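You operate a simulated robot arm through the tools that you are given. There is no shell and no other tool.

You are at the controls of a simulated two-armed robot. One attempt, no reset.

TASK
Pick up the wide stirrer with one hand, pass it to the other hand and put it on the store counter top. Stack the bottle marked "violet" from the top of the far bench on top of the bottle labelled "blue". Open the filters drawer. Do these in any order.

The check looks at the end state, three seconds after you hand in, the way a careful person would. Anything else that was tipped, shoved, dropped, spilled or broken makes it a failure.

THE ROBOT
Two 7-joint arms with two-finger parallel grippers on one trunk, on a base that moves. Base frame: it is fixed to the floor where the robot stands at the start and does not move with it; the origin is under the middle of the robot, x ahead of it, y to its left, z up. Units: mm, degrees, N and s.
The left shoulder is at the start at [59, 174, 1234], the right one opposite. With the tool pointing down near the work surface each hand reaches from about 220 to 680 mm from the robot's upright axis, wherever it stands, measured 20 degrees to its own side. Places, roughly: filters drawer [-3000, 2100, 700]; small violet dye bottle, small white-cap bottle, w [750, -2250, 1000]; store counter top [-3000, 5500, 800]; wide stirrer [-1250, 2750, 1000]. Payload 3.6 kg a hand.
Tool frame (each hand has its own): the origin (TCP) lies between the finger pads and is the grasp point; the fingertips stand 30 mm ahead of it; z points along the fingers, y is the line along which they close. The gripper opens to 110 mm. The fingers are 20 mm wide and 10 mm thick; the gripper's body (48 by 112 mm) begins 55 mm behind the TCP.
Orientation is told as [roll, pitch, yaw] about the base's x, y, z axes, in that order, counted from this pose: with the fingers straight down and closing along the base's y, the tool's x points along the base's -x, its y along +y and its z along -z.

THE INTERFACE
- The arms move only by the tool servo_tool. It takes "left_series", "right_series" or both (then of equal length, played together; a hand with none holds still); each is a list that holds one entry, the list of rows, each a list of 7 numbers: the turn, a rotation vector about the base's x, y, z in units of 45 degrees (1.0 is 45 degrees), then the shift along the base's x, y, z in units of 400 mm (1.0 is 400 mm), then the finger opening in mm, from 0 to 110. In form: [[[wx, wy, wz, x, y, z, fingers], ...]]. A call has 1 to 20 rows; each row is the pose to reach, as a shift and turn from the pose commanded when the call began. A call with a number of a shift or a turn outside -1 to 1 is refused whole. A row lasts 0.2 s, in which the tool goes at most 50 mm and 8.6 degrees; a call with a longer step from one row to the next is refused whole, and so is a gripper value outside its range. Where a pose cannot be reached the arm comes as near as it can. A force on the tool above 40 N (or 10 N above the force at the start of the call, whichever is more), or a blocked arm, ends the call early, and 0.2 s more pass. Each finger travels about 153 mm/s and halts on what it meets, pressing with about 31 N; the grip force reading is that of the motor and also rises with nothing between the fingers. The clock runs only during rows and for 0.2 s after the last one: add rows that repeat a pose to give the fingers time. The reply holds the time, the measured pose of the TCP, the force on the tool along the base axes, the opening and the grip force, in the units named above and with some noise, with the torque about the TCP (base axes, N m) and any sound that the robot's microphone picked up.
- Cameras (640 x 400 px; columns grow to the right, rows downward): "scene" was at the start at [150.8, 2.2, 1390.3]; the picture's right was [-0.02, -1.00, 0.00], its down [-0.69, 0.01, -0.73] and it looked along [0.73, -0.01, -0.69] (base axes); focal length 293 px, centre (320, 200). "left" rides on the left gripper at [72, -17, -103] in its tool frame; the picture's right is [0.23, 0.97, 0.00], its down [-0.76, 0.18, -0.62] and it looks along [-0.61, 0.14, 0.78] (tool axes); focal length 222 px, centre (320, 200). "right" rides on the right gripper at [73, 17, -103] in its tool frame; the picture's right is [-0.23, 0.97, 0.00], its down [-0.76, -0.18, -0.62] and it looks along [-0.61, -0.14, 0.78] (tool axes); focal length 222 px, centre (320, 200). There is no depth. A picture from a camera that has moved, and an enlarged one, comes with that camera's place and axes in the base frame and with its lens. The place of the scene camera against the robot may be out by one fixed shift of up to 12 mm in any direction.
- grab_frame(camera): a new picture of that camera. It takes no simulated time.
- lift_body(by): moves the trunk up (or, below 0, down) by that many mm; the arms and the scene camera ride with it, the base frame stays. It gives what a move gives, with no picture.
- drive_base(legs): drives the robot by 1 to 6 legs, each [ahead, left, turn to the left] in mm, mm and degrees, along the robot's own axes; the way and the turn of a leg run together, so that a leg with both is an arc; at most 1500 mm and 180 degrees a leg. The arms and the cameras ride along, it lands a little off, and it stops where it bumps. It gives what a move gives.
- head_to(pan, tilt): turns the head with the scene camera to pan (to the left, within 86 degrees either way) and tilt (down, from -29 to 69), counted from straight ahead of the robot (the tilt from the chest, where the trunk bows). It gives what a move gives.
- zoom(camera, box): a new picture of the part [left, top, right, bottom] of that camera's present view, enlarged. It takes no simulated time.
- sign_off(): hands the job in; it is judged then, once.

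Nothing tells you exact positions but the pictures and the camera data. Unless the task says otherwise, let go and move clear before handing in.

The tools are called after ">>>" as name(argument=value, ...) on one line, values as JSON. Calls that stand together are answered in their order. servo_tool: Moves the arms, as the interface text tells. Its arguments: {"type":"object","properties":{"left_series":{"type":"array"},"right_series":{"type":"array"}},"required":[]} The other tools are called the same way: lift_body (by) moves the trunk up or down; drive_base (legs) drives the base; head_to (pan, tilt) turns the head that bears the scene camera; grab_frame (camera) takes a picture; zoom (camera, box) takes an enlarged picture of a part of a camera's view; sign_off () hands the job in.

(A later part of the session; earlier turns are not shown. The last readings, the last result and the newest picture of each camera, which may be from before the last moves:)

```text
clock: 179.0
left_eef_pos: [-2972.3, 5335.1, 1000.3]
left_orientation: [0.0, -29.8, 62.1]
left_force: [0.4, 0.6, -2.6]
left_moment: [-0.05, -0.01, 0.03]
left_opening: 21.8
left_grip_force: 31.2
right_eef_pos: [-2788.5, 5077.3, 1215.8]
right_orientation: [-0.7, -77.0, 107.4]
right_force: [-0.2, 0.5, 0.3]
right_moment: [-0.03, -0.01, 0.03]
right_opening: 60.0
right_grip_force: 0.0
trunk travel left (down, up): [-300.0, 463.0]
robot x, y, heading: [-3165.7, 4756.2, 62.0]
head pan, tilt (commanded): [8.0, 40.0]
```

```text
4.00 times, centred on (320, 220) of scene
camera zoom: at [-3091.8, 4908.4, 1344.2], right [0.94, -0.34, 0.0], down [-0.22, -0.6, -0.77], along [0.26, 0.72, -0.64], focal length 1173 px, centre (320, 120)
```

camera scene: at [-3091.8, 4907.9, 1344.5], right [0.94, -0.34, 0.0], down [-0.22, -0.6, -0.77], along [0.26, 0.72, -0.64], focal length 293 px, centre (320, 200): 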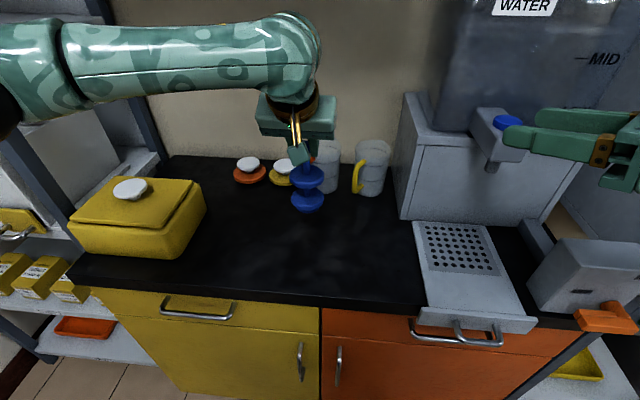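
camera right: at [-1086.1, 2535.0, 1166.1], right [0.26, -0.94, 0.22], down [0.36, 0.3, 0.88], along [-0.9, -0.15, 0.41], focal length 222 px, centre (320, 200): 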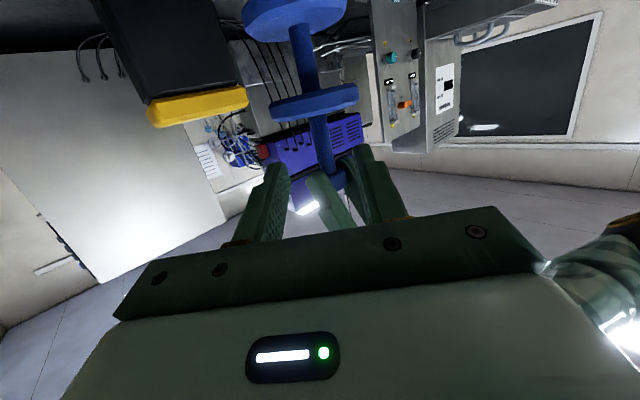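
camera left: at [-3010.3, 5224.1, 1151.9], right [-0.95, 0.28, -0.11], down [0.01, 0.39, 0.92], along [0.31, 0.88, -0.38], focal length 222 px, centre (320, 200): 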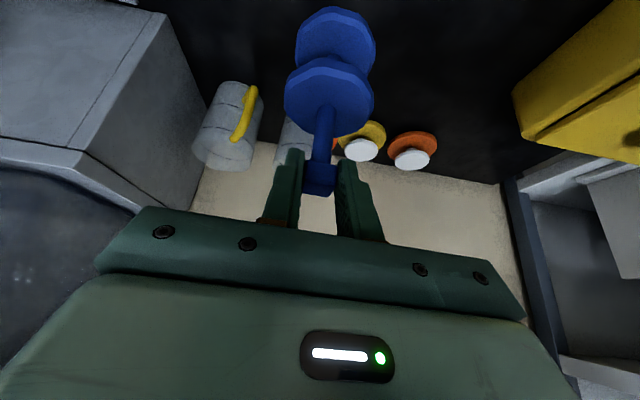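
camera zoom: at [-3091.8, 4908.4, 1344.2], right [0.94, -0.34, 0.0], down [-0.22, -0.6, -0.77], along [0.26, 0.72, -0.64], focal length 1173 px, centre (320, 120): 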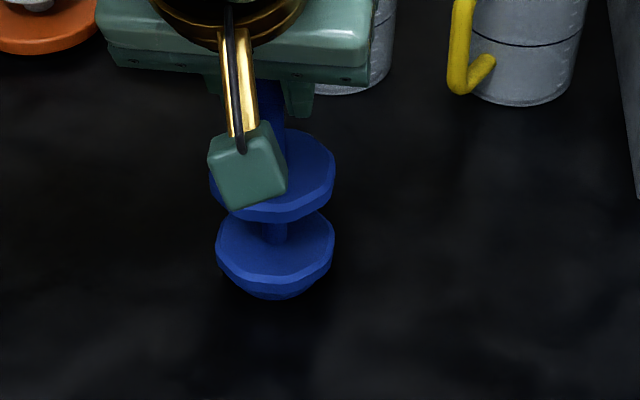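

Now it hangs free again, just above the surface. I lower in 1 mm steps to find light contact.

>>> servo_tool(left_series=[[[0, 0, 0, 0, 0, -0.0025, 0], [0, 0, 0, 0, 0, -0.0025, 0]]])

>>> servo_tool(left_series=[[[0, 0, 0, 0, 0, -0.0025, 0], [0, 0, 0, 0, 0, -0.0025, 0]]])

```text
clock: 179.6
left_eef_pos: [-2972.8, 5334.4, 1001.5]
left_orientation: [-0.1, -29.9, 62.0]
left_force: [0.3, 0.1, -3.6]
left_moment: [-0.04, 0.0, 0.02]
left_opening: 21.6
left_grip_force: 31.1
right_eef_pos: [-2789.6, 5078.4, 1216.1]
right_orientation: [-0.8, -77.0, 107.4]
right_force: [-0.1, 0.6, 0.1]
right_moment: [0.0, 0.0, -0.02]
right_opening: 60.2
right_grip_force: 0.0
trunk travel left (down, up): [-300.0, 463.0]
robot x, y, heading: [-3166.3, 4755.5, 62.2]
head pan, tilt (commanded): [8.0, 40.0]
```

```text
clock: 180.2
left_eef_pos: [-2972.0, 5335.6, 1000.1]
left_orientation: [-0.1, -29.9, 62.0]
left_force: [0.5, -0.3, -2.5]
left_moment: [-0.07, 0.03, 0.01]
left_opening: 21.5
left_grip_force: 31.1
right_eef_pos: [-2788.0, 5078.0, 1215.5]
right_orientation: [-0.6, -77.0, 107.4]
right_force: [0.4, 0.4, -0.3]
right_moment: [-0.01, -0.01, 0.0]
right_opening: 60.0
right_grip_force: 0.1
trunk travel left (down, up): [-300.0, 463.0]
robot x, y, heading: [-3169.2, 4754.5, 61.9]
head pan, tilt (commanded): [8.0, 40.0]
```

>>> servo_tool(left_series=[[[0, 0, 0, 0, 0, -0.0025, 0], [0, 0, 0, 0, 0, -0.0025, 0]]])

>>> servo_tool(left_series=[[[0, 0, 0, 0, 0, -0.0025, 0], [0, 0, 0, 0, 0, -0.0025, 0]]])

>>> zoom(camera="scene", box=[260, 170, 380, 270])

```text
clock: 180.8
left_eef_pos: [-2971.1, 5333.7, 1000.5]
left_orientation: [-0.2, -30.1, 62.1]
left_force: [-0.3, -0.4, 3.7]
left_moment: [-0.02, 0.12, -0.02]
left_opening: 22.0
left_grip_force: 31.0
right_eef_pos: [-2789.9, 5075.6, 1216.7]
right_orientation: [-0.8, -77.0, 107.6]
right_force: [0.2, 0.1, 0.1]
right_moment: [0.0, 0.0, 0.01]
right_opening: 59.9
right_grip_force: 0.1
trunk travel left (down, up): [-300.0, 463.0]
robot x, y, heading: [-3165.5, 4753.8, 61.9]
head pan, tilt (commanded): [8.0, 40.0]
```

```text
clock: 181.4
left_eef_pos: [-2972.5, 5333.5, 999.3]
left_orientation: [-0.1, -30.2, 62.1]
left_force: [1.4, 2.5, 12.9]
left_moment: [0.27, -0.02, 0.02]
left_opening: 21.7
left_grip_force: 31.2
right_eef_pos: [-2788.9, 5076.4, 1216.4]
right_orientation: [-0.8, -77.0, 107.6]
right_force: [0.8, -0.5, -0.2]
right_moment: [-0.03, 0.0, -0.01]
right_opening: 60.1
right_grip_force: 0.2
trunk travel left (down, up): [-300.0, 463.0]
robot x, y, heading: [-3165.4, 4757.0, 62.0]
head pan, tilt (commanded): [8.0, 40.0]
```

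```text
4.00 times, centred on (320, 220) of scene
camera zoom: at [-3092.2, 4906.9, 1344.8], right [0.94, -0.34, 0.0], down [-0.22, -0.6, -0.77], along [0.26, 0.72, -0.64], focal length 1173 px, centre (320, 120)
```

zoom: 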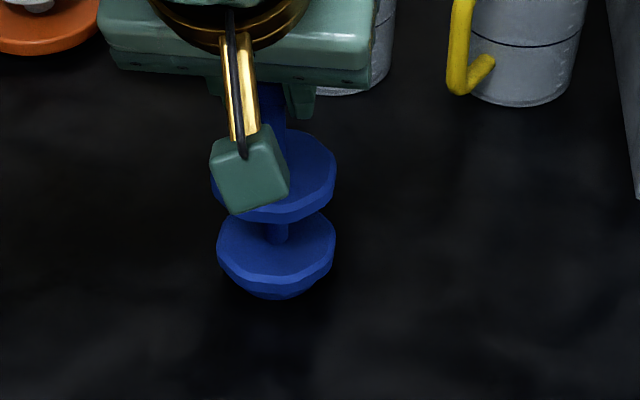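

Contact is found. I back off 1 mm to about 4 N and open the left fingers gradually.

>>> servo_tool(left_series=[[[0, 0, 0, 0, 0, 0.002, 0], [0, 0, 0, 0, 0, 0.002, 0]]])

>>> servo_tool(left_series=[[[0, 0, 0, 0, 0, 0, 24], [0, 0, 0, 0, 0, 0, 26], [0, 0, 0, 0, 0, 0, 30], [0, 0, 0, 0, 0, 0, 36], [0, 0, 0, 0, 0, 0, 44], [0, 0, 0, 0, 0, 0, 52], [0, 0, 0, 0, 0, 0, 52]]])

>>> zoom(camera="scene", box=[260, 170, 380, 270])

>>> zoom(camera="left", box=[220, 0, 440, 220])

```text
clock: 182.0
left_eef_pos: [-2971.2, 5334.1, 1000.3]
left_orientation: [-0.1, -30.0, 61.9]
left_force: [2.8, 5.8, 13.3]
left_moment: [0.62, -0.34, 0.0]
left_opening: 21.8
left_grip_force: 31.2
right_eef_pos: [-2788.9, 5076.5, 1217.2]
right_orientation: [-1.0, -77.1, 107.6]
right_force: [0.2, -0.2, -0.2]
right_moment: [0.0, 0.02, -0.02]
right_opening: 60.0
right_grip_force: 0.1
trunk travel left (down, up): [-300.0, 463.0]
robot x, y, heading: [-3165.8, 4755.5, 61.8]
head pan, tilt (commanded): [8.0, 40.0]
```

```text
clock: 183.6
left_eef_pos: [-2972.2, 5334.4, 998.8]
left_orientation: [0.0, -29.9, 62.0]
left_force: [0.1, 0.3, 0.1]
left_moment: [0.0, 0.01, 0.0]
left_opening: 51.8
left_grip_force: 0.0
right_eef_pos: [-2788.9, 5076.8, 1217.0]
right_orientation: [-0.7, -77.1, 107.5]
right_force: [-0.5, 0.2, -0.7]
right_moment: [-0.04, -0.02, 0.02]
right_opening: 60.0
right_grip_force: 0.0
trunk travel left (down, up): [-300.0, 463.0]
robot x, y, heading: [-3167.6, 4752.1, 61.8]
head pan, tilt (commanded): [8.0, 40.0]
```

```text
4.00 times, centred on (320, 220) of scene
camera zoom: at [-3091.8, 4908.0, 1344.4], right [0.94, -0.34, 0.0], down [-0.22, -0.6, -0.77], along [0.26, 0.72, -0.64], focal length 1173 px, centre (320, 120)
```

zoom: 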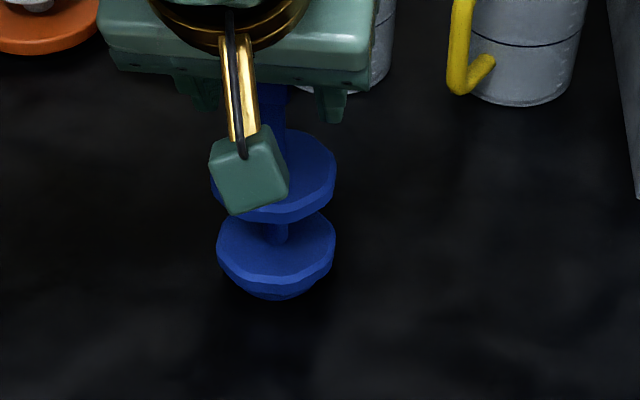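

```text
1.82 times, centred on (330, 110) of left
camera zoom: at [-3009.7, 5224.6, 1051.3], right [-0.95, 0.28, -0.11], down [0.01, 0.39, 0.92], along [0.31, 0.88, -0.38], focal length 404 px, centre (302, 364)
```

zoom: 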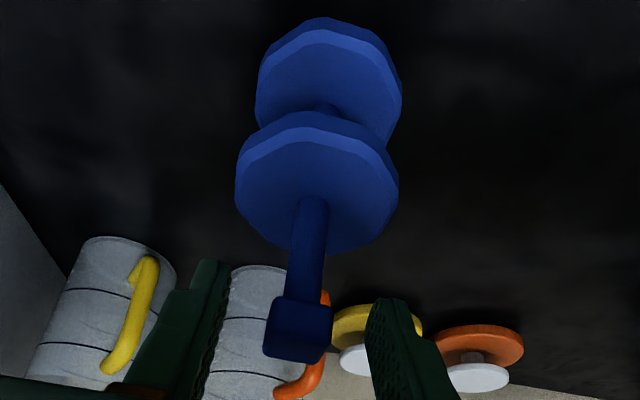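

The stirrer stands on its own. I withdraw the left hand straight back along its axis.

>>> servo_tool(left_series=[[[0, 0, 0, -0.0088, -0.0166, 0.0325, 54], [0, 0, 0, -0.0264, -0.0497, 0.0975, 54], [0, 0, 0, -0.0528, -0.0993, 0.195, 60], [0, 0, 0, -0.0792, -0.149, 0.292, 60], [0, 0, 0, -0.0792, -0.149, 0.292, 60]]])

>>> grab_frame(camera="scene")

>>> grab_frame(camera="left")

```text
clock: 184.8
left_eef_pos: [-3005.5, 5277.0, 1116.6]
left_orientation: [-0.1, -29.8, 62.1]
left_force: [0.6, 0.6, 0.1]
left_moment: [-0.01, -0.04, -0.01]
left_opening: 60.2
left_grip_force: 0.1
right_eef_pos: [-2788.6, 5078.6, 1215.4]
right_orientation: [-0.7, -77.0, 107.4]
right_force: [-0.5, 0.4, -0.2]
right_moment: [0.02, 0.02, -0.01]
right_opening: 60.1
right_grip_force: 0.0
trunk travel left (down, up): [-300.0, 463.0]
robot x, y, heading: [-3167.6, 4751.3, 62.2]
head pan, tilt (commanded): [8.0, 40.0]
```

```text
taken
camera scene: at [-3091.5, 4908.6, 1344.3], right [0.94, -0.34, 0.0], down [-0.22, -0.6, -0.77], along [0.26, 0.72, -0.64], focal length 293 px, centre (320, 200)
```

scene: 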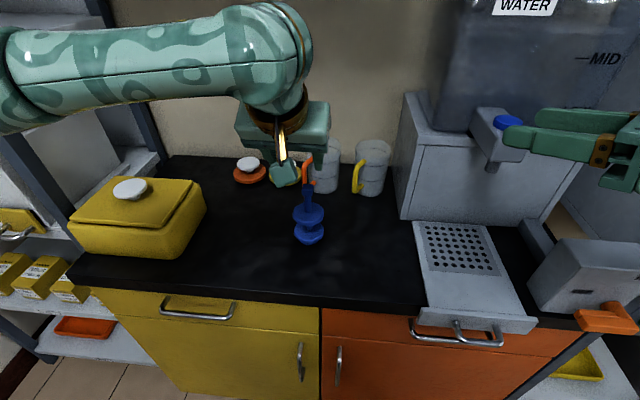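

```text
taken
camera left: at [-3043.0, 5167.1, 1168.2], right [-0.95, 0.28, -0.11], down [0.01, 0.39, 0.92], along [0.3, 0.88, -0.38], focal length 222 px, centre (320, 200)
```

left: 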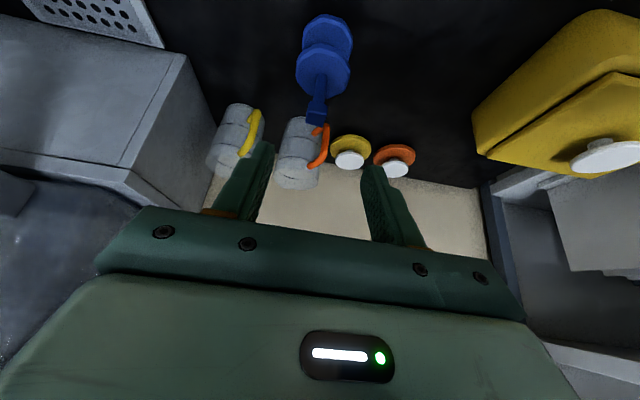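

The stirrer stands upright on the store counter, clear of the other items. I pull the left hand back, back away from the counter, and turn toward the island's far side to find the filters drawer.

>>> servo_tool(left_series=[[[0, 0, 0, -0.03, -0.06, 0.05, 60], [0, 0, 0, -0.06, -0.12, 0.1, 60], [0, 0, 0, -0.09, -0.18, 0.15, 60], [0, 0, 0, -0.12, -0.24, 0.15, 60], [0, 0, 0, -0.15, -0.29, 0.15, 60], [0, 0, 0, -0.15, -0.29, 0.15, 60]]])

>>> drive_base(legs=[[-450, -200, 0], [0, 0, -90]])

>>> head_to(pan=-40, tilt=15)

>>> grab_frame(camera="scene")

>>> head_to(pan=10, tilt=20)

>>> grab_frame(camera="scene")

```text
clock: 186.2
left_eef_pos: [-3062.9, 5158.3, 1174.2]
left_orientation: [-0.1, -30.0, 62.1]
left_force: [0.5, -0.4, -0.5]
left_moment: [-0.01, 0.0, -0.01]
left_opening: 60.3
left_grip_force: 0.1
right_eef_pos: [-2788.1, 5077.0, 1215.7]
right_orientation: [-0.8, -77.1, 107.4]
right_force: [0.0, -0.4, -0.7]
right_moment: [-0.02, 0.02, 0.0]
right_opening: 60.0
right_grip_force: 0.0
trunk travel left (down, up): [-300.0, 463.0]
robot x, y, heading: [-3164.6, 4753.3, 62.1]
head pan, tilt (commanded): [8.0, 40.0]
```

```text
clock: 192.9
left_eef_pos: [-2799.9, 4163.7, 1173.0]
left_orientation: [-0.1, -29.9, -28.4]
left_force: [0.1, 0.8, 0.0]
left_moment: [0.01, 0.03, -0.02]
left_opening: 59.8
left_grip_force: 0.1
right_eef_pos: [-2880.2, 3887.2, 1217.3]
right_orientation: [-0.9, -76.9, 17.2]
right_force: [0.0, -0.9, 0.4]
right_moment: [0.04, 0.02, 0.01]
right_opening: 59.8
right_grip_force: 0.1
trunk travel left (down, up): [-300.0, 463.0]
robot x, y, heading: [-3202.2, 4266.6, -28.2]
head pan, tilt (commanded): [8.0, 40.0]
```

```text
clock: 194.0
left_eef_pos: [-2799.2, 4162.1, 1175.5]
left_orientation: [-0.1, -29.9, -28.3]
left_force: [-0.5, -0.1, 0.0]
left_moment: [0.01, 0.0, -0.03]
left_opening: 60.3
left_grip_force: 0.0
right_eef_pos: [-2880.6, 3887.7, 1216.5]
right_orientation: [-0.7, -77.1, 17.2]
right_force: [-0.4, -0.1, 0.3]
right_moment: [0.0, 0.03, -0.02]
right_opening: 59.9
right_grip_force: 0.0
trunk travel left (down, up): [-300.0, 463.0]
robot x, y, heading: [-3204.9, 4265.3, -28.4]
head pan, tilt (commanded): [-40.0, 15.0]
```

```text
taken
camera scene: at [-3089.6, 4146.8, 1384.0], right [-0.93, -0.37, 0.0], down [-0.1, 0.24, -0.97], along [0.36, -0.9, -0.26], focal length 293 px, centre (320, 200)
```

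scene: 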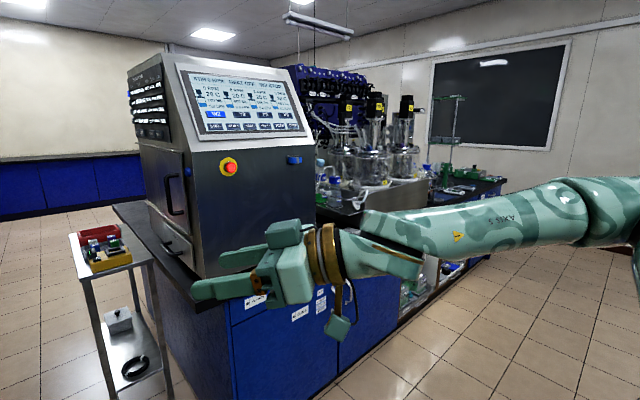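

```text
clock: 195.2
left_eef_pos: [-2798.6, 4162.6, 1174.2]
left_orientation: [-0.1, -29.8, -28.3]
left_force: [-0.6, -0.1, 0.5]
left_moment: [0.0, 0.0, -0.01]
left_opening: 59.9
left_grip_force: 0.0
right_eef_pos: [-2881.9, 3888.5, 1215.4]
right_orientation: [-0.7, -77.0, 17.2]
right_force: [-0.3, 0.4, 0.8]
right_moment: [0.0, -0.04, 0.0]
right_opening: 59.9
right_grip_force: 0.1
trunk travel left (down, up): [-300.0, 463.0]
robot x, y, heading: [-3197.1, 4268.4, -28.0]
head pan, tilt (commanded): [10.0, 20.0]
```

```text
taken
camera scene: at [-3035.8, 4204.2, 1375.9], right [-0.32, -0.95, 0.0], down [-0.32, 0.11, -0.94], along [0.89, -0.3, -0.34], focal length 293 px, centre (320, 200)
```

scene: 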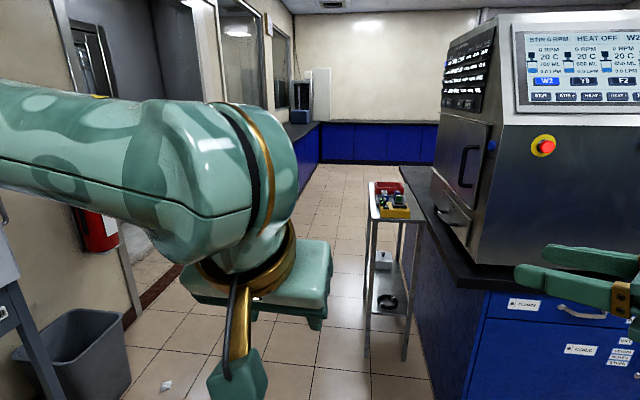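

The island's far side carries labelled blue drawers. I slide along the aisle to the right to find the one labelled filters.

>>> drive_base(legs=[[0, -1000, 0], [0, -600, 0]])

>>> head_to(pan=0, tilt=28)

>>> grab_frame(camera="scene")

>>> head_to(pan=30, tilt=28)

>>> grab_frame(camera="scene")

```text
clock: 203.4
left_eef_pos: [-3563.9, 2762.0, 1174.4]
left_orientation: [0.0, -30.0, -28.9]
left_force: [-0.6, 0.7, -0.2]
left_moment: [0.02, -0.01, -0.01]
left_opening: 60.0
left_grip_force: 0.1
right_eef_pos: [-3650.3, 2487.6, 1215.8]
right_orientation: [-0.7, -77.1, 16.7]
right_force: [-0.7, -0.2, -0.8]
right_moment: [0.02, 0.0, 0.0]
right_opening: 59.9
right_grip_force: 0.1
trunk travel left (down, up): [-300.0, 463.0]
robot x, y, heading: [-3963.7, 2872.5, -28.9]
head pan, tilt (commanded): [10.0, 20.0]
```

```text
clock: 204.1
left_eef_pos: [-3564.2, 2762.0, 1174.3]
left_orientation: [-0.1, -29.9, -28.8]
left_force: [0.0, 1.0, -0.3]
left_moment: [0.01, -0.04, 0.02]
left_opening: 60.3
left_grip_force: 0.0
right_eef_pos: [-3648.2, 2489.5, 1215.9]
right_orientation: [-0.9, -77.0, 16.7]
right_force: [0.3, 0.3, 0.3]
right_moment: [-0.04, 0.01, 0.01]
right_opening: 60.2
right_grip_force: 0.1
trunk travel left (down, up): [-300.0, 463.0]
robot x, y, heading: [-3964.8, 2870.1, -29.1]
head pan, tilt (commanded): [0.0, 28.0]
```

```text
taken
camera scene: at [-3808.6, 2793.2, 1363.0], right [-0.48, -0.88, 0.0], down [-0.41, 0.23, -0.88], along [0.77, -0.43, -0.47], focal length 293 px, centre (320, 200)
```

scene: 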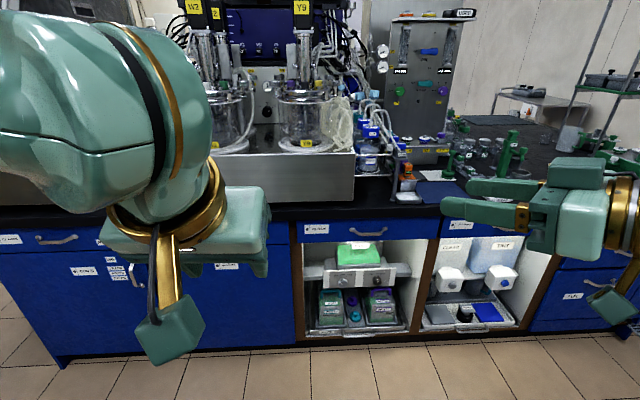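

```text
clock: 205.0
left_eef_pos: [-3563.8, 2762.5, 1175.5]
left_orientation: [-0.1, -29.8, -28.9]
left_force: [0.5, 0.2, 0.2]
left_moment: [0.0, -0.01, -0.02]
left_opening: 59.9
left_grip_force: 0.0
right_eef_pos: [-3649.3, 2489.5, 1216.7]
right_orientation: [-0.7, -77.0, 16.7]
right_force: [0.4, -0.7, -0.5]
right_moment: [-0.02, 0.0, 0.05]
right_opening: 60.1
right_grip_force: 0.0
trunk travel left (down, up): [-300.0, 463.0]
robot x, y, heading: [-3966.5, 2873.6, -29.0]
head pan, tilt (commanded): [30.0, 28.0]
```

```text
taken
camera scene: at [-3797.3, 2838.7, 1363.0], right [0.02, -1.0, 0.0], down [-0.47, -0.01, -0.88], along [0.88, 0.02, -0.47], focal length 293 px, centre (320, 200)
```

scene: 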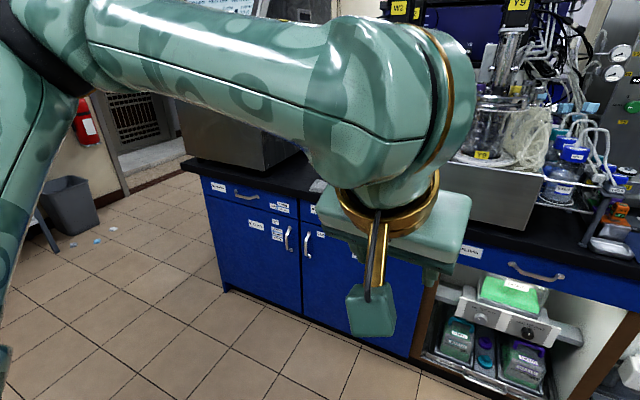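

Several labelled drawers are visible. I zoom in to read the labels.

>>> zoom(camera="scene", box=[190, 160, 350, 270])

>>> head_to(pan=0, tilt=28)

>>> zoom(camera="scene", box=[280, 200, 480, 280])

>>> head_to(pan=-35, tilt=28)

>>> grab_frame(camera="scene")

```text
3.64 times, centred on (270, 215) of scene
camera zoom: at [-3797.3, 2838.7, 1363.0], right [0.02, -1.0, 0.0], down [-0.47, -0.01, -0.88], along [0.88, 0.02, -0.47], focal length 1067 px, centre (502, 146)
```

zoom: 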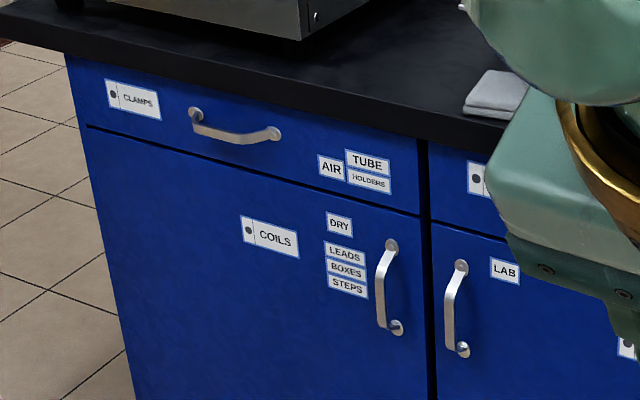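

```text
clock: 206.0
left_eef_pos: [-3563.7, 2762.3, 1174.4]
left_orientation: [-0.1, -29.9, -28.9]
left_force: [-0.3, -0.1, -0.2]
left_moment: [0.02, 0.0, 0.0]
left_opening: 60.1
left_grip_force: 0.0
right_eef_pos: [-3648.5, 2489.2, 1217.3]
right_orientation: [-0.8, -77.0, 16.5]
right_force: [1.0, -1.0, -0.2]
right_moment: [-0.02, -0.02, -0.02]
right_opening: 60.1
right_grip_force: 0.0
trunk travel left (down, up): [-300.0, 463.0]
robot x, y, heading: [-3965.0, 2874.8, -28.9]
head pan, tilt (commanded): [0.0, 28.0]
```

```text
3.20 times, centred on (380, 240) of scene
camera zoom: at [-3808.6, 2793.1, 1363.0], right [-0.48, -0.88, 0.0], down [-0.41, 0.23, -0.88], along [0.77, -0.43, -0.47], focal length 939 px, centre (128, 72)
```

zoom: 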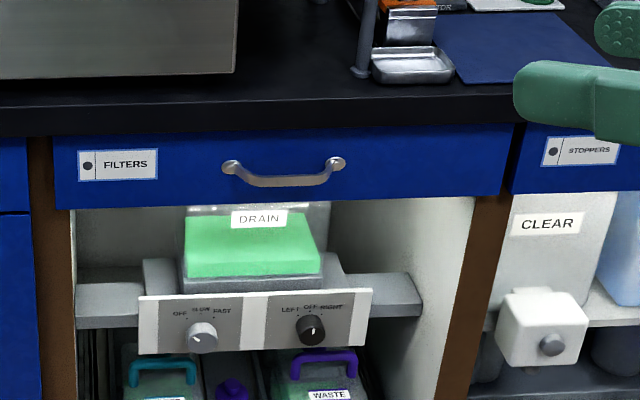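

```text
clock: 207.0
left_eef_pos: [-3564.7, 2762.2, 1173.7]
left_orientation: [-0.1, -29.9, -28.9]
left_force: [0.9, 0.2, -0.5]
left_moment: [0.01, 0.03, -0.01]
left_opening: 60.3
left_grip_force: 0.1
right_eef_pos: [-3649.9, 2488.8, 1215.7]
right_orientation: [-0.9, -77.0, 16.6]
right_force: [0.8, -0.3, 0.1]
right_moment: [0.0, 0.02, 0.0]
right_opening: 59.8
right_grip_force: 0.0
trunk travel left (down, up): [-300.0, 463.0]
robot x, y, heading: [-3967.5, 2873.1, -28.6]
head pan, tilt (commanded): [-35.0, 28.0]
```

```text
taken
camera scene: at [-3848.3, 2755.2, 1363.0], right [-0.9, -0.44, 0.0], down [-0.21, 0.42, -0.88], along [0.39, -0.79, -0.47], focal length 293 px, centre (320, 200)
```

scene: 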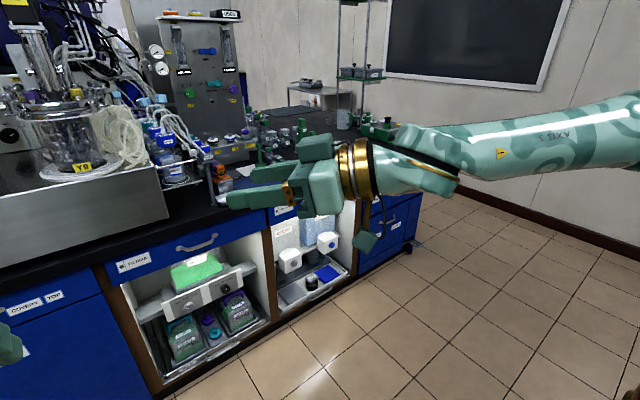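

The FILTERS drawer with a bowed horizontal handle is found, at roughly [-3080, 2165, 715]. I'll grip the bar with the right hand tilted about 45° and the fingers closing in a vertical plane; first I bring the hand to that tilt in free space.

>>> servo_tool(right_series=[[[-0.0484, 0.171, 0, 0.02, -0.01, 0, 60], [-0.0968, 0.342, 0, 0.04, -0.02, 0, 60], [-0.1452, 0.513, 0, 0.06, -0.03, 0, 60], [-0.1936, 0.684, 0, 0.08, -0.04, 0, 60], [-0.1936, 0.684, 0, 0.08, -0.04, 0, 60]]])

>>> servo_tool(right_series=[[[0, 0, -0.165, 0.02, -0.01, 0, 60], [0, 0, -0.33, 0.04, -0.02, 0, 60], [0, 0, -0.495, 0.06, -0.03, 0, 60], [0, 0, -0.66, 0.08, -0.04, 0, 60], [0, 0, -0.825, 0.08, -0.04, 0, 60], [0, 0, -0.99, 0.08, -0.04, 0, 60], [0, 0, -0.99, 0.08, -0.04, 0, 60]]])

```text
clock: 208.2
left_eef_pos: [-3564.8, 2761.9, 1173.8]
left_orientation: [-0.1, -29.8, -28.9]
left_force: [-0.3, -0.2, -0.2]
left_moment: [-0.03, 0.0, 0.02]
left_opening: 60.2
left_grip_force: 0.1
right_eef_pos: [-3626.0, 2477.3, 1216.8]
right_orientation: [0.7, -53.3, 16.4]
right_force: [-0.5, -0.7, 0.4]
right_moment: [-0.01, 0.03, 0.0]
right_opening: 60.2
right_grip_force: 0.0
right hand out of reach, approached as far as the arm can: row 3, 4, 5
trunk travel left (down, up): [-300.0, 463.0]
robot x, y, heading: [-3966.2, 2870.7, -28.8]
head pan, tilt (commanded): [-35.0, 28.0]
```

```text
clock: 209.8
left_eef_pos: [-3564.4, 2763.1, 1175.4]
left_orientation: [-0.1, -29.9, -29.0]
left_force: [-0.6, 0.8, -0.2]
left_moment: [0.01, -0.02, -0.02]
left_opening: 60.0
left_grip_force: 0.0
right_eef_pos: [-3595.1, 2462.4, 1216.3]
right_orientation: [0.7, -53.3, -28.4]
right_force: [0.5, 0.0, -0.4]
right_moment: [0.02, 0.02, 0.0]
right_opening: 60.0
right_grip_force: 0.1
right hand out of reach, approached as far as the arm can: row 1, 2, 3
trunk travel left (down, up): [-300.0, 463.0]
robot x, y, heading: [-3966.6, 2871.6, -28.8]
head pan, tilt (commanded): [-35.0, 28.0]
```

>>> servo_tool(right_series=[[[0.1176, -0.0636, -0.0996, 0, 0, 0, 60], [0.2351, -0.1271, -0.1992, 0, 0, 0, 60], [0.3527, -0.1907, -0.2988, 0, 0, 0, 60], [0.4702, -0.2542, -0.3984, 0, 0, 0, 60], [0.5878, -0.3178, -0.498, 0, 0, 0, 60], [0.7053, -0.3813, -0.5976, 0, 0, 0, 60], [0.7053, -0.3813, -0.5976, 0, 0, 0, 60]]])

>>> servo_tool(right_series=[[[0.1176, -0.0636, -0.0996, 0, 0, 0, 60], [0.2351, -0.1271, -0.1992, 0, 0, 0, 60], [0.3527, -0.1907, -0.2988, 0, 0, 0, 60], [0.4702, -0.2542, -0.3984, 0, 0, 0, 60], [0.5878, -0.3178, -0.498, 0, 0, 0, 60], [0.7053, -0.3813, -0.5976, 0, 0, 0, 60], [0.7053, -0.3813, -0.5976, 0, 0, 0, 60]]])

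>>> grab_frame(camera="right")

>>> grab_frame(camera="scene")

```text
clock: 211.4
left_eef_pos: [-3563.9, 2762.6, 1174.8]
left_orientation: [-0.1, -30.0, -28.9]
left_force: [0.1, 0.6, 0.0]
left_moment: [0.05, 0.03, 0.01]
left_opening: 60.0
left_grip_force: 0.0
right_eef_pos: [-3594.0, 2461.9, 1216.1]
right_orientation: [44.2, -34.6, -87.6]
right_force: [-0.4, -0.4, -0.7]
right_moment: [-0.01, 0.0, 0.01]
right_opening: 60.1
right_grip_force: 0.1
trunk travel left (down, up): [-300.0, 463.0]
robot x, y, heading: [-3964.4, 2869.6, -28.9]
head pan, tilt (commanded): [-35.0, 28.0]
```

```text
clock: 213.0
left_eef_pos: [-3564.3, 2762.8, 1173.4]
left_orientation: [0.0, -29.9, -28.9]
left_force: [-0.7, 0.0, -0.1]
left_moment: [-0.02, -0.03, -0.01]
left_opening: 60.0
left_grip_force: 0.2
right_eef_pos: [-3595.5, 2462.4, 1217.2]
right_orientation: [54.0, 0.0, -118.5]
right_force: [0.8, 0.1, -0.7]
right_moment: [0.01, -0.02, -0.04]
right_opening: 59.9
right_grip_force: 0.1
trunk travel left (down, up): [-300.0, 463.0]
robot x, y, heading: [-3963.4, 2867.6, -28.9]
head pan, tilt (commanded): [-35.0, 28.0]
```

```text
taken
camera right: at [-3625.2, 2559.5, 1291.5], right [0.4, -0.47, 0.79], down [-0.9, -0.38, 0.22], along [0.19, -0.8, -0.57], focal length 222 px, centre (320, 200)
```

right: 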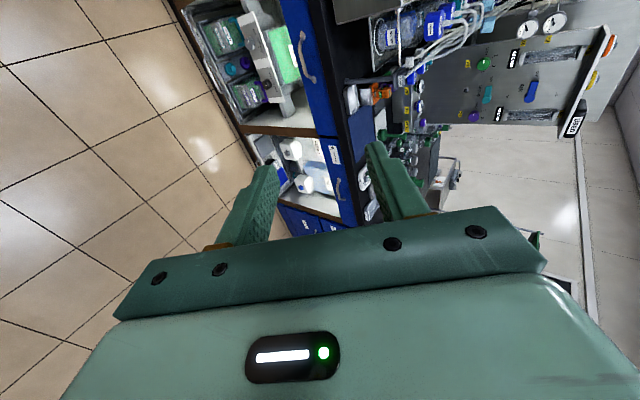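

```text
taken
camera scene: at [-3848.4, 2755.2, 1363.0], right [-0.9, -0.44, 0.0], down [-0.21, 0.42, -0.88], along [0.39, -0.79, -0.47], focal length 293 px, centre (320, 200)
```

scene: 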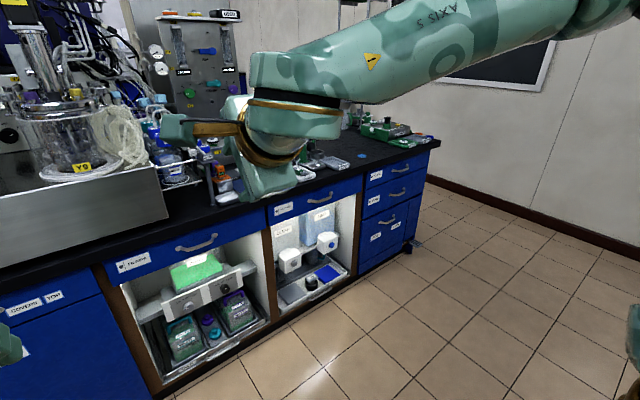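

The vertical-plane finger orientation works (camera on the left side of the right hand). I take a zoomed bearing on the FILTERS handle, then drive 300 mm closer for triangulation.

>>> zoom(camera="scene", box=[100, 210, 260, 300])

>>> drive_base(legs=[[300, -60, 2]])

>>> head_to(pan=-15, tilt=38)

>>> grab_frame(camera="scene")

```text
4.00 times, centred on (180, 255) of scene
camera zoom: at [-3848.4, 2755.2, 1363.0], right [-0.9, -0.44, 0.0], down [-0.21, 0.42, -0.88], along [0.39, -0.79, -0.47], focal length 1173 px, centre (880, -20)
```

zoom: 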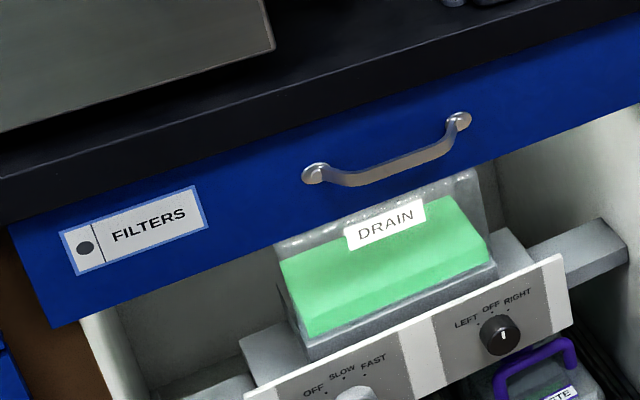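

```text
clock: 215.1
left_eef_pos: [-3319.1, 2582.3, 1174.8]
left_orientation: [-0.1, -29.9, -26.7]
left_force: [0.7, -0.9, -0.3]
left_moment: [-0.01, 0.0, 0.0]
left_opening: 59.8
left_grip_force: 0.1
right_eef_pos: [-3339.7, 2280.5, 1217.7]
right_orientation: [53.9, -0.1, -116.3]
right_force: [0.5, 0.9, -0.2]
right_moment: [0.01, 0.0, 0.0]
right_opening: 60.1
right_grip_force: 0.1
trunk travel left (down, up): [-300.0, 463.0]
robot x, y, heading: [-3727.2, 2675.9, -26.9]
head pan, tilt (commanded): [-35.0, 28.0]
```

```text
clock: 215.9
left_eef_pos: [-3321.2, 2581.9, 1174.2]
left_orientation: [-0.1, -29.9, -26.8]
left_force: [0.5, 1.4, -0.3]
left_moment: [0.02, 0.0, -0.01]
left_opening: 59.9
left_grip_force: 0.2
right_eef_pos: [-3339.9, 2279.9, 1216.5]
right_orientation: [54.0, -0.1, -116.5]
right_force: [-0.2, 0.1, -0.1]
right_moment: [-0.04, -0.03, -0.01]
right_opening: 59.7
right_grip_force: 0.1
trunk travel left (down, up): [-300.0, 463.0]
robot x, y, heading: [-3726.6, 2679.1, -26.7]
head pan, tilt (commanded): [-15.0, 38.0]
```

```text
taken
camera scene: at [-3582.9, 2587.3, 1347.5], right [-0.67, -0.74, 0.0], down [-0.46, 0.41, -0.79], along [0.59, -0.53, -0.62], focal length 293 px, centre (320, 200)
```

scene: 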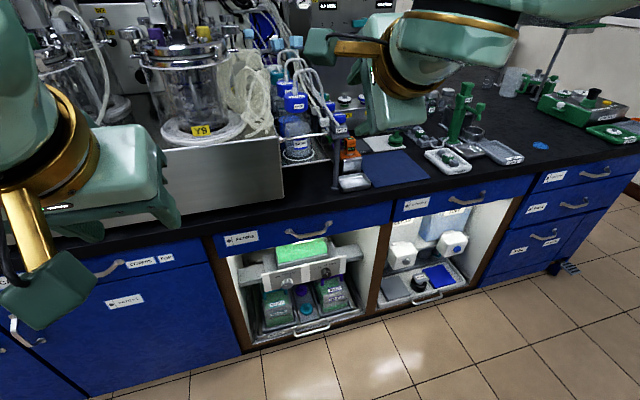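

>>> zoom(camera="scene", box=[220, 190, 380, 290])

>>> zoom(camera="scene", box=[260, 205, 360, 265])

```text
4.00 times, centred on (300, 240) of scene
camera zoom: at [-3582.9, 2587.3, 1347.5], right [-0.67, -0.74, 0.0], down [-0.46, 0.41, -0.79], along [0.59, -0.53, -0.62], focal length 1173 px, centre (400, 40)
```

zoom: 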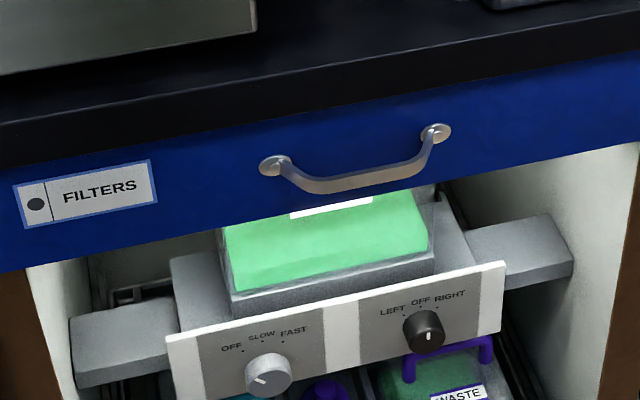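

```text
6.40 times, centred on (310, 235) of scene
camera zoom: at [-3582.9, 2587.3, 1347.5], right [-0.67, -0.74, 0.0], down [-0.46, 0.41, -0.79], along [0.59, -0.53, -0.62], focal length 1877 px, centre (384, -24)
```

zoom: 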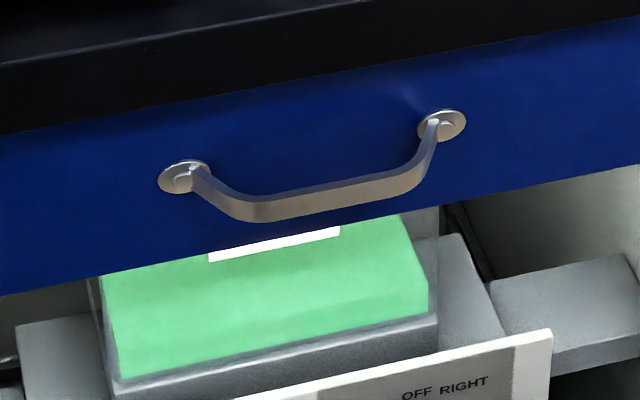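

Handle bar located at about [-3120, 2202, 752], 30 mm proud of the drawer face. I drive 130 mm closer and lower the trunk nearly fully, keeping both hands short of the bench edge.

>>> drive_base(legs=[[130, 0, 0]])

>>> lift_body(by=-200)

>>> grab_frame(camera="scene")

>>> grab_frame(camera="right")

```text
clock: 217.2
left_eef_pos: [-3206.6, 2523.4, 1173.6]
left_orientation: [-0.1, -29.8, -27.0]
left_force: [0.2, 0.4, 0.2]
left_moment: [0.02, 0.01, 0.03]
left_opening: 59.9
left_grip_force: 0.0
right_eef_pos: [-3226.7, 2221.2, 1216.7]
right_orientation: [53.9, -0.1, -116.5]
right_force: [-0.7, -1.0, -0.6]
right_moment: [0.01, 0.03, -0.01]
right_opening: 59.9
right_grip_force: 0.0
trunk travel left (down, up): [-300.0, 463.0]
robot x, y, heading: [-3608.8, 2623.0, -26.8]
head pan, tilt (commanded): [-15.0, 38.0]
```

```text
clock: 219.3
left_eef_pos: [-3208.0, 2523.8, 975.2]
left_orientation: [-0.1, -30.0, -27.1]
left_force: [0.9, -0.8, 0.4]
left_moment: [0.01, -0.04, 0.0]
left_opening: 59.7
left_grip_force: 0.1
right_eef_pos: [-3229.6, 2224.1, 1017.5]
right_orientation: [53.9, -0.1, -116.4]
right_force: [-0.6, 0.6, 0.6]
right_moment: [-0.02, 0.0, 0.01]
right_opening: 59.7
right_grip_force: 0.1
trunk travel left (down, up): [-100.0, 663.0]
robot x, y, heading: [-3610.7, 2619.4, -27.0]
head pan, tilt (commanded): [-15.0, 38.0]
```

```text
taken
camera scene: at [-3375.0, 2481.1, 1138.4], right [-0.67, -0.74, 0.0], down [-0.46, 0.41, -0.79], along [0.59, -0.53, -0.62], focal length 293 px, centre (320, 200)
```

scene: 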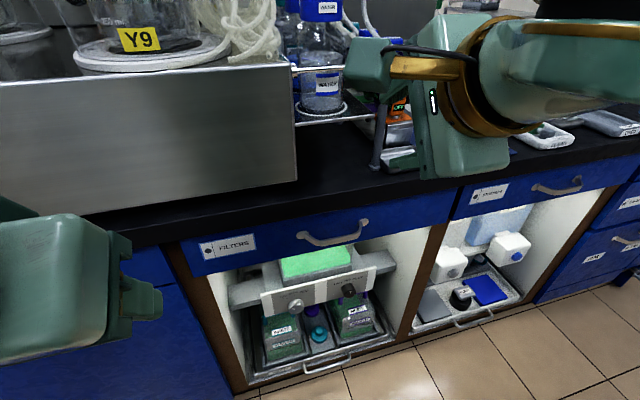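

```text
taken
camera right: at [-3262.3, 2319.0, 1091.9], right [0.41, -0.46, 0.79], down [-0.88, -0.41, 0.22], along [0.22, -0.79, -0.57], focal length 222 px, centre (320, 200)
```

right: 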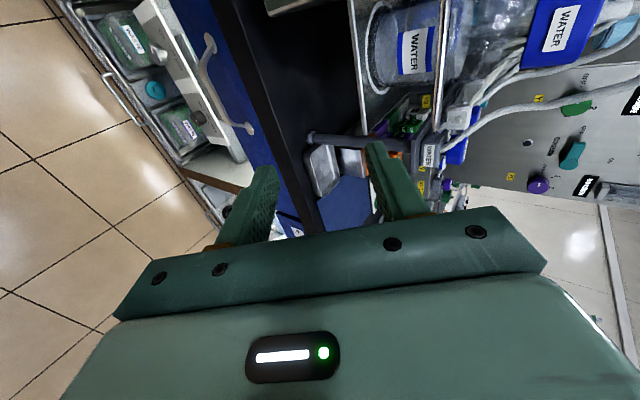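

>>> zoom(camera="scene", box=[270, 190, 390, 270])

>>> zoom(camera="right", box=[160, 0, 320, 160])

```text
5.00 times, centred on (330, 230) of scene
camera zoom: at [-3375.0, 2481.1, 1138.4], right [-0.67, -0.74, 0.0], down [-0.46, 0.41, -0.79], along [0.59, -0.53, -0.62], focal length 1467 px, centre (270, 50)
```

zoom: 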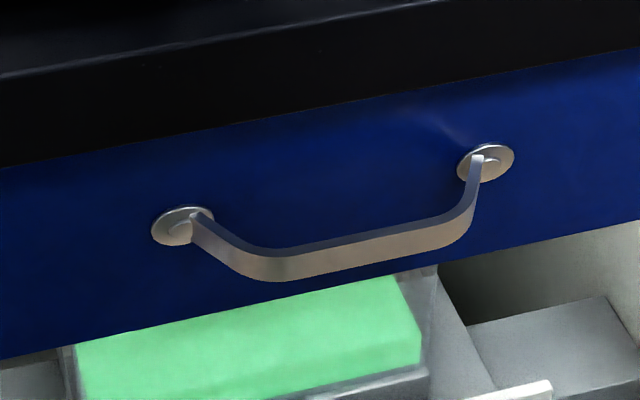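

```text
2.50 times, centred on (240, 80) of right
camera zoom: at [-3262.3, 2319.0, 1091.9], right [0.41, -0.46, 0.79], down [-0.88, -0.41, 0.22], along [0.22, -0.79, -0.57], focal length 555 px, centre (520, 500)
```

zoom: 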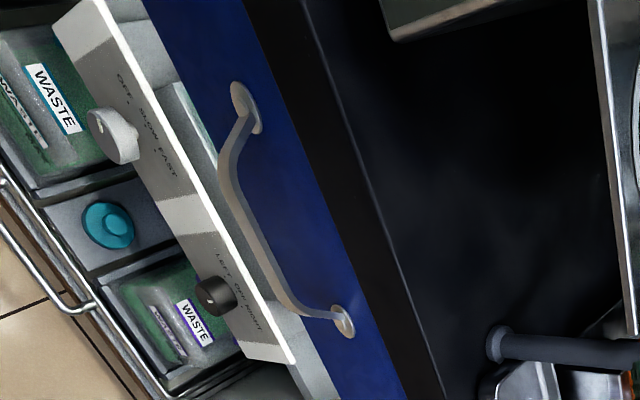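

The wrist and scene cameras agree on the bar at about [-3124, 2198, 754]. I lower the trunk further and move to a pre-grasp 90 mm back along the tool axis.

>>> lift_body(by=-95)

>>> servo_tool(right_series=[[[0, 0, 0, 0.015, 0.009, -0.0645, 50], [0, 0, 0, 0.03, 0.018, -0.129, 40], [0, 0, 0, 0.046, 0.027, -0.193, 36], [0, 0, 0, 0.0625, 0.035, -0.2575, 36], [0, 0, 0, 0.0625, 0.035, -0.2575, 36]]])

>>> grab_frame(camera="right")

>>> grab_frame(camera="scene")

```text
clock: 220.6
left_eef_pos: [-3180.9, 2533.5, 854.2]
left_orientation: [3.4, -24.4, -20.9]
left_force: [-0.4, 0.7, 0.5]
left_moment: [0.01, -0.02, -0.02]
left_opening: 59.9
left_grip_force: 0.1
right_eef_pos: [-3217.7, 2217.0, 911.7]
right_orientation: [52.0, -0.1, -116.6]
right_force: [-0.3, 0.8, 0.0]
right_moment: [0.02, -0.02, 0.01]
right_opening: 59.9
right_grip_force: 0.0
trunk travel left (down, up): [-4.0, 759.0]
robot x, y, heading: [-3612.3, 2620.1, -27.1]
head pan, tilt (commanded): [-15.0, 38.0]
stopped: the arm was blocked; the commanded pose is now the measured one
```

```text
clock: 221.8
left_eef_pos: [-3182.5, 2533.3, 853.7]
left_orientation: [3.6, -24.5, -21.3]
left_force: [1.4, 0.3, 0.1]
left_moment: [0.03, -0.01, -0.01]
left_opening: 59.9
left_grip_force: 0.1
right_eef_pos: [-3170.5, 2230.3, 811.4]
right_orientation: [51.9, -0.1, -116.6]
right_force: [-0.8, 0.3, -0.8]
right_moment: [-0.02, 0.01, 0.0]
right_opening: 36.1
right_grip_force: 0.0
right hand out of reach, approached as far as the arm can: row 1, 2, 3, 4, 5
trunk travel left (down, up): [-4.0, 759.0]
robot x, y, heading: [-3612.5, 2621.6, -26.8]
head pan, tilt (commanded): [-15.0, 38.0]
```

```text
taken
camera right: at [-3202.1, 2325.1, 888.1], right [0.44, -0.47, 0.77], down [-0.88, -0.41, 0.24], along [0.2, -0.78, -0.59], focal length 222 px, centre (320, 200)
```

right: 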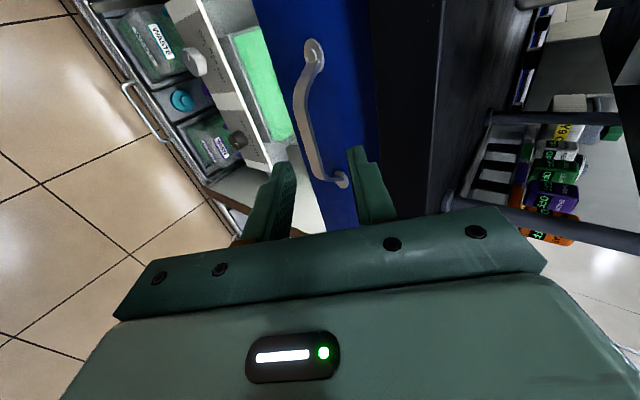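

```text
taken
camera scene: at [-3320.9, 2452.9, 1032.2], right [-0.68, -0.74, 0.0], down [-0.47, 0.43, -0.78], along [0.57, -0.52, -0.63], focal length 293 px, centre (320, 200)
```

scene: 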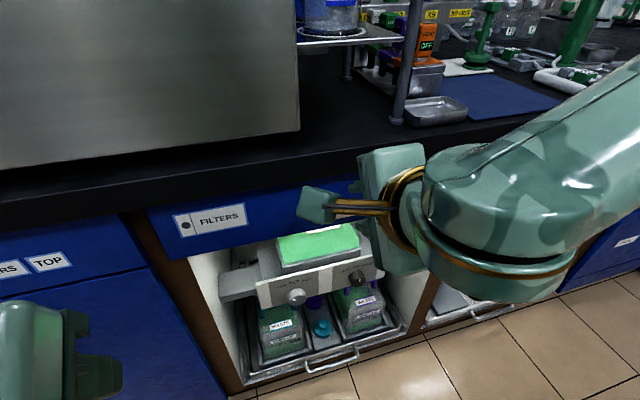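

The hand is in front of the handle with the bar between the finger planes; the arm is at its low limit at this tilt. I reduce the tilt to 45° and re-centre about 60 mm back from the bar.

>>> servo_tool(right_series=[[[0.035, 0.07, 0, 0.011, -0.017, -0.019, 36], [0.0696, 0.139, 0, 0.0215, -0.033, -0.0375, 36], [0.0696, 0.139, 0, 0.0215, -0.033, -0.0375, 36]]])

>>> zoom(camera="right", box=[220, 0, 440, 220])

>>> grab_frame(camera="scene")

```text
clock: 222.6
left_eef_pos: [-3180.4, 2533.9, 853.2]
left_orientation: [3.6, -24.4, -21.3]
left_force: [0.1, -0.8, 0.6]
left_moment: [0.0, 0.02, 0.0]
left_opening: 60.1
left_grip_force: 0.0
right_eef_pos: [-3161.1, 2215.7, 796.6]
right_orientation: [44.8, -0.1, -116.6]
right_force: [-0.3, -0.5, -0.1]
right_moment: [-0.01, 0.0, 0.02]
right_opening: 36.1
right_grip_force: 0.1
trunk travel left (down, up): [-4.0, 759.0]
robot x, y, heading: [-3609.0, 2621.5, -26.8]
head pan, tilt (commanded): [-15.0, 38.0]
```

```text
1.82 times, centred on (330, 110) of right
camera zoom: at [-3183.6, 2306.1, 881.7], right [0.52, -0.51, 0.69], down [-0.85, -0.43, 0.32], along [0.13, -0.75, -0.65], focal length 404 px, centre (302, 364)
```

zoom: 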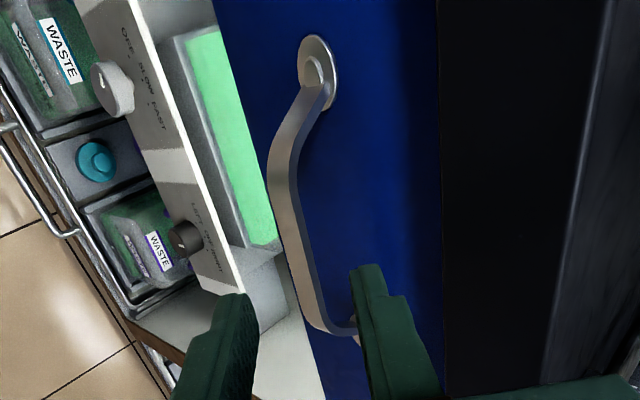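

```text
taken
camera scene: at [-3320.6, 2452.6, 1032.3], right [-0.68, -0.74, 0.0], down [-0.46, 0.43, -0.78], along [0.57, -0.53, -0.63], focal length 293 px, centre (320, 200)
```

scene: 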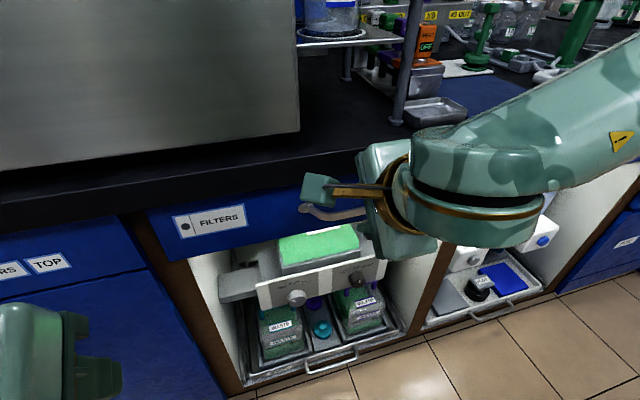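

The bar is centred between the finger planes to within 2 mm and 59 mm ahead. I narrow the opening to 28 mm and advance 40 mm so the fingertips straddle the bar.

>>> servo_tool(right_series=[[[0, 0, 0, 0, 0, 0, 28], [0, 0, 0, 0.02, -0.01, -0.025, 28], [0, 0, 0, 0.041, -0.0205, -0.05, 28], [0, 0, 0, 0.061, -0.0305, -0.073, 28], [0, 0, 0, 0.061, -0.0305, -0.073, 28]]])

>>> zoom(camera="right", box=[220, 40, 440, 240])

>>> zoom(camera="scene", box=[260, 130, 460, 270])

```text
clock: 223.8
left_eef_pos: [-3181.4, 2534.7, 853.0]
left_orientation: [3.6, -24.4, -21.2]
left_force: [-0.2, 0.1, 0.4]
left_moment: [0.05, 0.01, 0.02]
left_opening: 60.0
left_grip_force: 0.0
right_eef_pos: [-3138.4, 2203.7, 768.1]
right_orientation: [45.0, -0.2, -116.5]
right_force: [0.5, -0.1, 0.4]
right_moment: [0.04, -0.02, 0.01]
right_opening: 28.2
right_grip_force: 0.0
trunk travel left (down, up): [-4.0, 759.0]
robot x, y, heading: [-3612.4, 2617.3, -26.8]
head pan, tilt (commanded): [-15.0, 38.0]
```

```text
2.00 times, centred on (330, 140) of right
camera zoom: at [-3160.1, 2293.5, 852.7], right [0.52, -0.51, 0.69], down [-0.85, -0.43, 0.32], along [0.13, -0.75, -0.65], focal length 444 px, centre (300, 320)
```

zoom: 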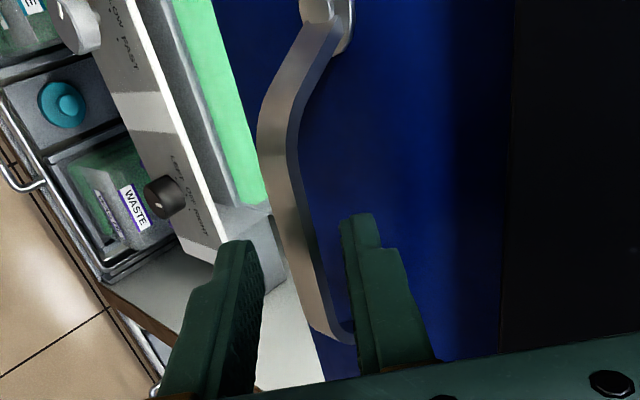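

```text
2.86 times, centred on (360, 200) of scene
camera zoom: at [-3320.7, 2452.4, 1032.7], right [-0.68, -0.73, 0.0], down [-0.46, 0.42, -0.78], along [0.57, -0.53, -0.63], focal length 838 px, centre (206, 200)
```

zoom: 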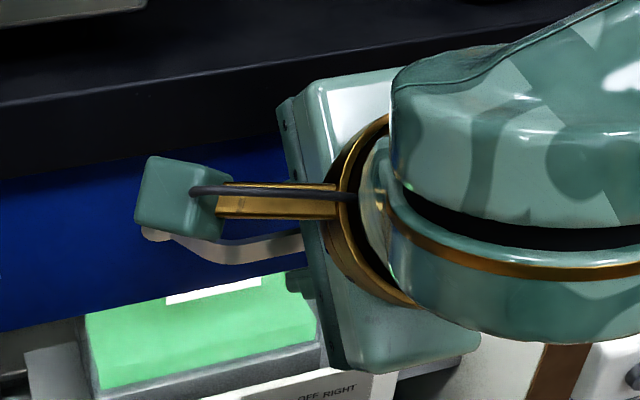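

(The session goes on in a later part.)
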